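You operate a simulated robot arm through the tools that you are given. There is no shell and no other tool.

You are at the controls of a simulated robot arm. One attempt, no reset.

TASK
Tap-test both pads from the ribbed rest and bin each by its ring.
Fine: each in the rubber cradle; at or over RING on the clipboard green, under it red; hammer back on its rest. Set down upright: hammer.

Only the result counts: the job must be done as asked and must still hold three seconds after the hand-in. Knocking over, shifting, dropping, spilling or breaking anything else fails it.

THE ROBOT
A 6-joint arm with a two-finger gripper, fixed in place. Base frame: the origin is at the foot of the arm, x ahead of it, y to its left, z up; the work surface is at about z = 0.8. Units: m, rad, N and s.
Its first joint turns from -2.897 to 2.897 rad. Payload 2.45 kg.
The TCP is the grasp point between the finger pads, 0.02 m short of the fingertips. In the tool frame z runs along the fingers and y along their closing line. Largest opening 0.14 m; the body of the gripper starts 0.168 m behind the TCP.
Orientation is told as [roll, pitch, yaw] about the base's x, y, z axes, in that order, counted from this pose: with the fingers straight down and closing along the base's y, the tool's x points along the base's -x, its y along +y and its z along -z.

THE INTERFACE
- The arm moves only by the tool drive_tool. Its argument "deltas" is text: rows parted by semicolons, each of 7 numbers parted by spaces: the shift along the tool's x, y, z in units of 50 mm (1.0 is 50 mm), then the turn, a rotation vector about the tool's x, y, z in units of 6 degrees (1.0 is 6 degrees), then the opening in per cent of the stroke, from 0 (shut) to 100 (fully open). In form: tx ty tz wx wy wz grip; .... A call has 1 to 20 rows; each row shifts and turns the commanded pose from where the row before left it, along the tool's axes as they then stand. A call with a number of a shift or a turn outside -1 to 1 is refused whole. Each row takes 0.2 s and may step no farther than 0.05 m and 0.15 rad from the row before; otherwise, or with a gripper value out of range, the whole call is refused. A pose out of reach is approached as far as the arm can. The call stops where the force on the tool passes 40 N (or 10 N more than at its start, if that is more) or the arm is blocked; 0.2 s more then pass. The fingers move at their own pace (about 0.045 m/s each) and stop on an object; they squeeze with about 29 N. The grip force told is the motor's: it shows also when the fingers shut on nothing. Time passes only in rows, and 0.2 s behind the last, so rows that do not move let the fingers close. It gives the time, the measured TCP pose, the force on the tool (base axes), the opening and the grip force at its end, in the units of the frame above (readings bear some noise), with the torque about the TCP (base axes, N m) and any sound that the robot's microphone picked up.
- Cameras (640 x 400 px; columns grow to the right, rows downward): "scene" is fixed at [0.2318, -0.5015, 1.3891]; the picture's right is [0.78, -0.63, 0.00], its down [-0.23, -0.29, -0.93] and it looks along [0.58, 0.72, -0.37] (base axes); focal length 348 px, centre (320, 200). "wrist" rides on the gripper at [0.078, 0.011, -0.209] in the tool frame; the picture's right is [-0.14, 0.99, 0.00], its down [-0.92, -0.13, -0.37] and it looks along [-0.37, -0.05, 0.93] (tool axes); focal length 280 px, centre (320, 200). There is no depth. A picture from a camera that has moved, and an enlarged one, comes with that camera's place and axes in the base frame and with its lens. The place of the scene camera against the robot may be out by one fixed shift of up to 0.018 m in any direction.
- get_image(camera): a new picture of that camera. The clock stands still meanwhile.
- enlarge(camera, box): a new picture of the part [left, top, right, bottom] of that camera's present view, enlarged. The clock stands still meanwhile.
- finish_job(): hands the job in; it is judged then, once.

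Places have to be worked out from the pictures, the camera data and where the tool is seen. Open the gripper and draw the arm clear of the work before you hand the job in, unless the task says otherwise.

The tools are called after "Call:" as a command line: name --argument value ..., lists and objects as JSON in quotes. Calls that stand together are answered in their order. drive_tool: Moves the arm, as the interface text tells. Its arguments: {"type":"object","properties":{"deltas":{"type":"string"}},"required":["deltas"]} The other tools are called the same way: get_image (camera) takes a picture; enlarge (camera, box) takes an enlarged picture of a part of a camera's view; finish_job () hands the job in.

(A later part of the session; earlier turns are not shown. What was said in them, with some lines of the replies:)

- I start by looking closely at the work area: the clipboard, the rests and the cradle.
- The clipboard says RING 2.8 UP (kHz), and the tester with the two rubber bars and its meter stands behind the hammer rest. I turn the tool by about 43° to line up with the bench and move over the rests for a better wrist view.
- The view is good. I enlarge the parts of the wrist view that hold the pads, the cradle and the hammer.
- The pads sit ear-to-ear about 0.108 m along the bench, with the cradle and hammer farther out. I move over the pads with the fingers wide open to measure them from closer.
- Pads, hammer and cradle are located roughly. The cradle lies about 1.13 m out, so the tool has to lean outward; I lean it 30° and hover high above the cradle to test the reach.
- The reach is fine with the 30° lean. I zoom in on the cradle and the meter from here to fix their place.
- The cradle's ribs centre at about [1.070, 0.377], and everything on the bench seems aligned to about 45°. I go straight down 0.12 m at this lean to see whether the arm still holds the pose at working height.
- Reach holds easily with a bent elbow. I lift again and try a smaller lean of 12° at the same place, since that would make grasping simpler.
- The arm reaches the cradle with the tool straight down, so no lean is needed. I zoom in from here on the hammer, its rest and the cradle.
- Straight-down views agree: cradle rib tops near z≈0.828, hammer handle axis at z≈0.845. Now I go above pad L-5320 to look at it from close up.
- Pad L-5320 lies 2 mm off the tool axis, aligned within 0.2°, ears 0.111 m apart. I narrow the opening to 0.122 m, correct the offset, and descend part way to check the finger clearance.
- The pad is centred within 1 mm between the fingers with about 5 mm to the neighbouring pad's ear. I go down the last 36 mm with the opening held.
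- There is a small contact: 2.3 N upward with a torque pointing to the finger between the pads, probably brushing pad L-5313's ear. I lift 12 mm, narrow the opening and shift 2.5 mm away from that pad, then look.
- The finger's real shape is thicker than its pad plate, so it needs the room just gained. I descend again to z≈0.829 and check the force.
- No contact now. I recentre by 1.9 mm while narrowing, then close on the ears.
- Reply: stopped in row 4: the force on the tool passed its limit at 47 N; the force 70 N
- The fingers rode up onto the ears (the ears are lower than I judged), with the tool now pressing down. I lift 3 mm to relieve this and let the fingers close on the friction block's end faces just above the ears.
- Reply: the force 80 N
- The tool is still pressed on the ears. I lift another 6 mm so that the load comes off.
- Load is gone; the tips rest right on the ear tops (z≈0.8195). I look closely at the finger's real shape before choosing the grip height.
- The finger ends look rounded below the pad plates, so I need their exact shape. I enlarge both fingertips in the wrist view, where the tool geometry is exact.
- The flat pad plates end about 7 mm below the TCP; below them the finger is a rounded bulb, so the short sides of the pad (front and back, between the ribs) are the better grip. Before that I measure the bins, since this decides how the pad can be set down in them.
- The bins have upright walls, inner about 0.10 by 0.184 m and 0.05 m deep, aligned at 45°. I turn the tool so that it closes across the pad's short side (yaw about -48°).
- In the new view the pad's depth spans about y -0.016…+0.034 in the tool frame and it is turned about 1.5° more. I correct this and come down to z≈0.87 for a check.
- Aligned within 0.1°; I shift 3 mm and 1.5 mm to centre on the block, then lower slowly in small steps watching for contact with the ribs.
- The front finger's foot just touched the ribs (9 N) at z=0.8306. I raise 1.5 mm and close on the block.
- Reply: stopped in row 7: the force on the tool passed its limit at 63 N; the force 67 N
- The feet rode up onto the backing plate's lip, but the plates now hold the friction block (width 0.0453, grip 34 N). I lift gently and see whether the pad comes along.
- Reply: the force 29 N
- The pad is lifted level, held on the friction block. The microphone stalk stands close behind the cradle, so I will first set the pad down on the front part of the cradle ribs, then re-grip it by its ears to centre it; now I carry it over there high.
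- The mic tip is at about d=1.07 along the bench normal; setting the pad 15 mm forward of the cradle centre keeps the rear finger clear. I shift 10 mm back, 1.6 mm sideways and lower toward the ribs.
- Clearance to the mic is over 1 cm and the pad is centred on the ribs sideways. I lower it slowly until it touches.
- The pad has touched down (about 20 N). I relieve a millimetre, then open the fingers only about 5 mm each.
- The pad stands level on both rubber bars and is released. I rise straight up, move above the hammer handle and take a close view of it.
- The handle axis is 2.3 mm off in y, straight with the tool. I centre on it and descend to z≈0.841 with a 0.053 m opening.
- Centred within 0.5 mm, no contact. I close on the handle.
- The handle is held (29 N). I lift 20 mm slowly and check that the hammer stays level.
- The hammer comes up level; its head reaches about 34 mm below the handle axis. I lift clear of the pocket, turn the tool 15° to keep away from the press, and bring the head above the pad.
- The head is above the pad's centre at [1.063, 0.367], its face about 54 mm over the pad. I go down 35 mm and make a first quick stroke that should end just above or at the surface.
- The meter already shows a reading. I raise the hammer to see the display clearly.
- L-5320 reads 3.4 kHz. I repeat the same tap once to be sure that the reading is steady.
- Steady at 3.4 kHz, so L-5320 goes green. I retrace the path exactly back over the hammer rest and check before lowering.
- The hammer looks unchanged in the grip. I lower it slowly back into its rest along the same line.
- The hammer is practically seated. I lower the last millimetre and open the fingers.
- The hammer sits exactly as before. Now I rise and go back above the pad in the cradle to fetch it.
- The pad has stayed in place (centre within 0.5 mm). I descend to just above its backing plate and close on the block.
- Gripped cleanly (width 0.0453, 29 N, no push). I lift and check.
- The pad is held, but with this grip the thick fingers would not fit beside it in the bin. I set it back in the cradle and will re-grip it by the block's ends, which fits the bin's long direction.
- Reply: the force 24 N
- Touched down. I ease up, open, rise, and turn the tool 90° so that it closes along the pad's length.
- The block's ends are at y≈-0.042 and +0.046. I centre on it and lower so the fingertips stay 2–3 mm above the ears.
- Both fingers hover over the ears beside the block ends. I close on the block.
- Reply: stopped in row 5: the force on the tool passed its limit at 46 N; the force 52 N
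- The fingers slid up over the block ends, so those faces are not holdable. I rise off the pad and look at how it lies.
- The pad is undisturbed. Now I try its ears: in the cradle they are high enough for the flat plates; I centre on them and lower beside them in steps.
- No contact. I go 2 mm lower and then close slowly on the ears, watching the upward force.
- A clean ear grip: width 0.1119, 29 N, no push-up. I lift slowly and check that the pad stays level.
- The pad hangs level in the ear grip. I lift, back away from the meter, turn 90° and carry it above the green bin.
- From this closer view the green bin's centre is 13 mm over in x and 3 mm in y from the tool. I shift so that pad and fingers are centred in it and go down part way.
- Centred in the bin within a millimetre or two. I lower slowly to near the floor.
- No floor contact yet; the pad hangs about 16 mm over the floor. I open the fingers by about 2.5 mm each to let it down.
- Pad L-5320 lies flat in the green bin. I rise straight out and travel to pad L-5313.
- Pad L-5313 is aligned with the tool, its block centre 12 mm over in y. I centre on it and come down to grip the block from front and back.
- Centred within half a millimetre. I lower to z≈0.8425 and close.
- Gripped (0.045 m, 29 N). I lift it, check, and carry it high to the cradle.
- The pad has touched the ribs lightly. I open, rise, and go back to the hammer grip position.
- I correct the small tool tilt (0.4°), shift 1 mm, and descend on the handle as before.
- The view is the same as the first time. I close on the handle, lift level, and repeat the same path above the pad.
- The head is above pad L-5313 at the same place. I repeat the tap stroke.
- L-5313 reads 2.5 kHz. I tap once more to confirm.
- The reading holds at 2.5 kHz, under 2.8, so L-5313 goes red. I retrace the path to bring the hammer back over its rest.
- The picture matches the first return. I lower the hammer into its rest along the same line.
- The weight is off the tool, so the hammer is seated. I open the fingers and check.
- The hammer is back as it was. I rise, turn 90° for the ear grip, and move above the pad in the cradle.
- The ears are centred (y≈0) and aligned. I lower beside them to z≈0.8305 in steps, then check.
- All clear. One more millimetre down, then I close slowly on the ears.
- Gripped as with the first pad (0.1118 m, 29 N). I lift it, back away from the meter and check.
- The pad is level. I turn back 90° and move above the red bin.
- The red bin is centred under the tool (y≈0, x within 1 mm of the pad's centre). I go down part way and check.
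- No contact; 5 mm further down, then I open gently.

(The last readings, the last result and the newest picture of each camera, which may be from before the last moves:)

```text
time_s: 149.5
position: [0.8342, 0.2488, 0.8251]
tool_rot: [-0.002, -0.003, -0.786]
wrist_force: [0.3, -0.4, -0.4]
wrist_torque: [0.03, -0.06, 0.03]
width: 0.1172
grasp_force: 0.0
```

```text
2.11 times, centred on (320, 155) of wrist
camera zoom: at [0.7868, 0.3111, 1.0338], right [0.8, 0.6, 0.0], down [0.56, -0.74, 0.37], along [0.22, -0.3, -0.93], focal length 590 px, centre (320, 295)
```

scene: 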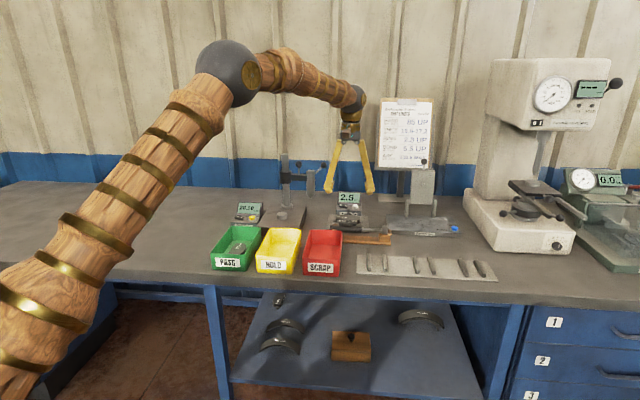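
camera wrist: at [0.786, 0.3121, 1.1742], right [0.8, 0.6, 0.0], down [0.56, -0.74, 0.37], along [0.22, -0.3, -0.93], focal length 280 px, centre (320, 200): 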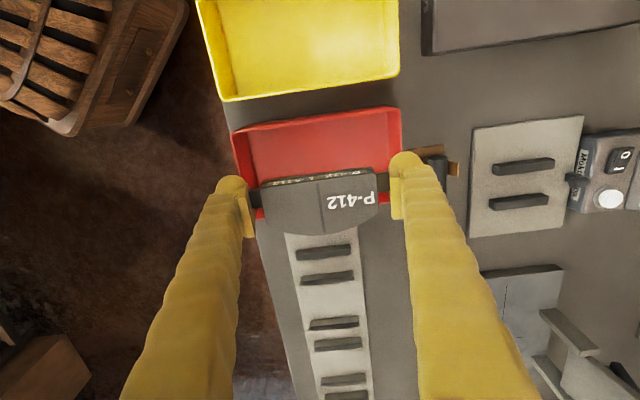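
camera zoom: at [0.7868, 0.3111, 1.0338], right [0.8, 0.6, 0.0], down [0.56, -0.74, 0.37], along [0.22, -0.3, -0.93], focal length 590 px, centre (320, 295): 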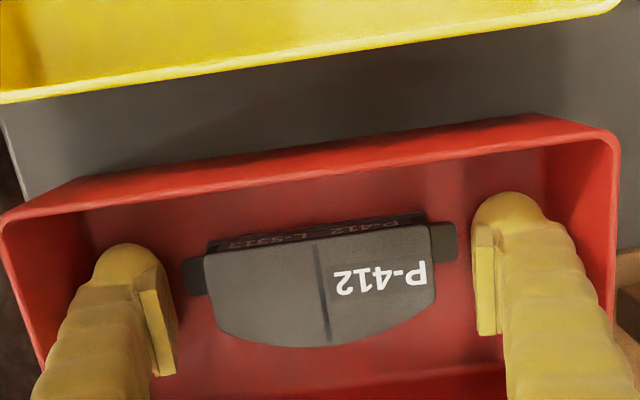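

The pad lies flat in the red bin. I rise straight out and draw the arm back toward the start, then check everything.

Call:
drive_tool --deltas "0 0 -0.5 0 0 0 83.5; 0 0 -0.8 0 0 0 83.5; 0 0 -0.8 0 0 0 83.5; 0 0 -0.8 0 0 0 83.5; 0 0 -0.8 0 0 0 83.5; 0 0 -0.8 0 0 0 83.5; 0.8 -0.4 0 0 0 0 83.5; 0.8 -0.4 0 0 0 0 83.5; 0.8 -0.4 0 0 0 0 83.5; 0.8 -0.4 0 0 0 0 83.5; 0.8 -0.4 0 0 0 0 100; 0 0 0 0 0 0 100; 0 0 0 0 0 0 100"

Call:
get_image --camera "scene"

Call:
enlarge --camera "scene" --box '[200, 180, 360, 280]'

Call:
enlarge --camera "scene" --box '[320, 180, 500, 295]'

Call:
get_image --camera "wrist"

```text
time_s: 152.3
position: [0.6187, 0.3203, 1.0488]
tool_rot: [0.0, -0.004, -0.784]
wrist_force: [0.7, 0.5, 0.1]
wrist_torque: [0.0, 0.0, -0.03]
width: 0.1401
grasp_force: 0.1
```

```text
taken
```

scene: 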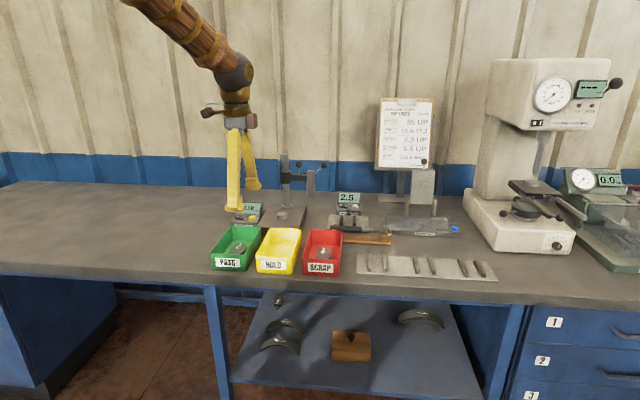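

```text
4.00 times, centred on (280, 230) of scene
camera zoom: at [0.2318, -0.5015, 1.3891], right [0.78, -0.63, 0.0], down [-0.23, -0.29, -0.93], along [0.58, 0.72, -0.37], focal length 1394 px, centre (480, 80)
```

zoom: 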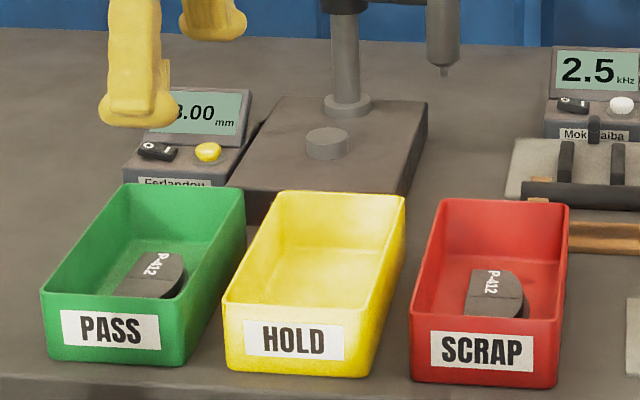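

```text
3.48 times, centred on (410, 238) of scene
camera zoom: at [0.2318, -0.5015, 1.3891], right [0.78, -0.63, 0.0], down [-0.23, -0.29, -0.93], along [0.58, 0.72, -0.37], focal length 1212 px, centre (7, 70)
```

zoom: 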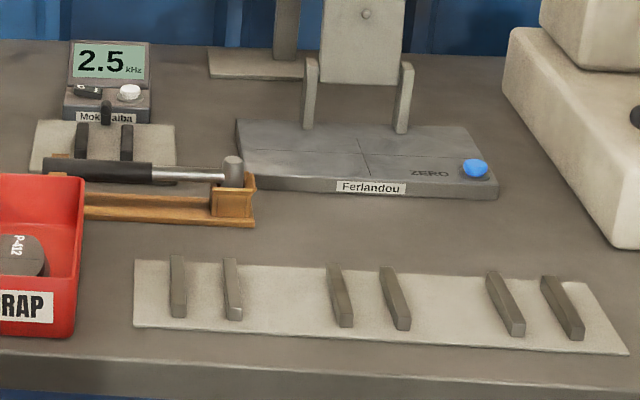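

```text
taken
camera wrist: at [0.5727, 0.3836, 1.2573], right [0.8, 0.6, 0.0], down [0.56, -0.74, 0.37], along [0.22, -0.3, -0.93], focal length 280 px, centre (320, 200)
```

wrist: 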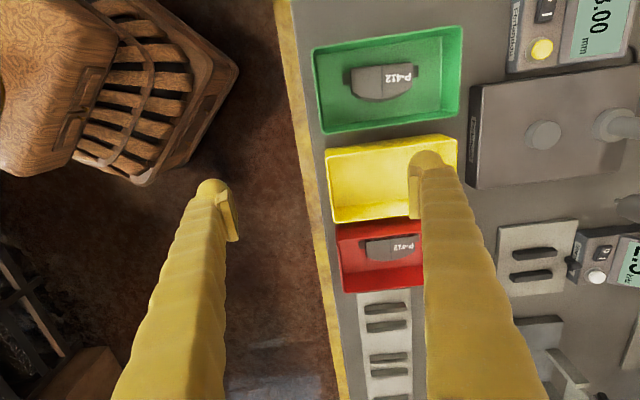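

L-5320 (3.4 kHz) lies in the green bin and L-5313 (2.5 kHz) in the red. The hammer is seated upright on its rest, nothing else has moved, and the arm is clear with the gripper open, so I hand the job in.

Call:
finish_job

```text
The job is handed in.
```

Both pads were tap-tested in the rubber cradle and binned against the clipboard limit of RING 2.8 kHz and up. I tapped each pad twice, and both taps gave the same reading.

| Pad | Ring reading | Bin |
|---|---|---|
| L-5320 | 3.4 kHz | Green (PASS) |
| L-5313 | 2.5 kHz | Red (SCRAP) |

- **Hammer:** it is back on its rest, upright, as it was at the start. The bins and the rest of the bench look unmoved in the last pictures.
- **Position in the cradle:** each pad sat about 15 mm forward of centre on the bars, to keep the fingers clear of the microphone. The meter read normally there.
- **Handling L-5320:** while I was finding a workable grip, the gripper pressed on this pad with about 50 to 80 N three times. It showed no visible damage.
- **Release into the bins:** I let each pad go about 16 mm above the bin floor, and both landed flat.
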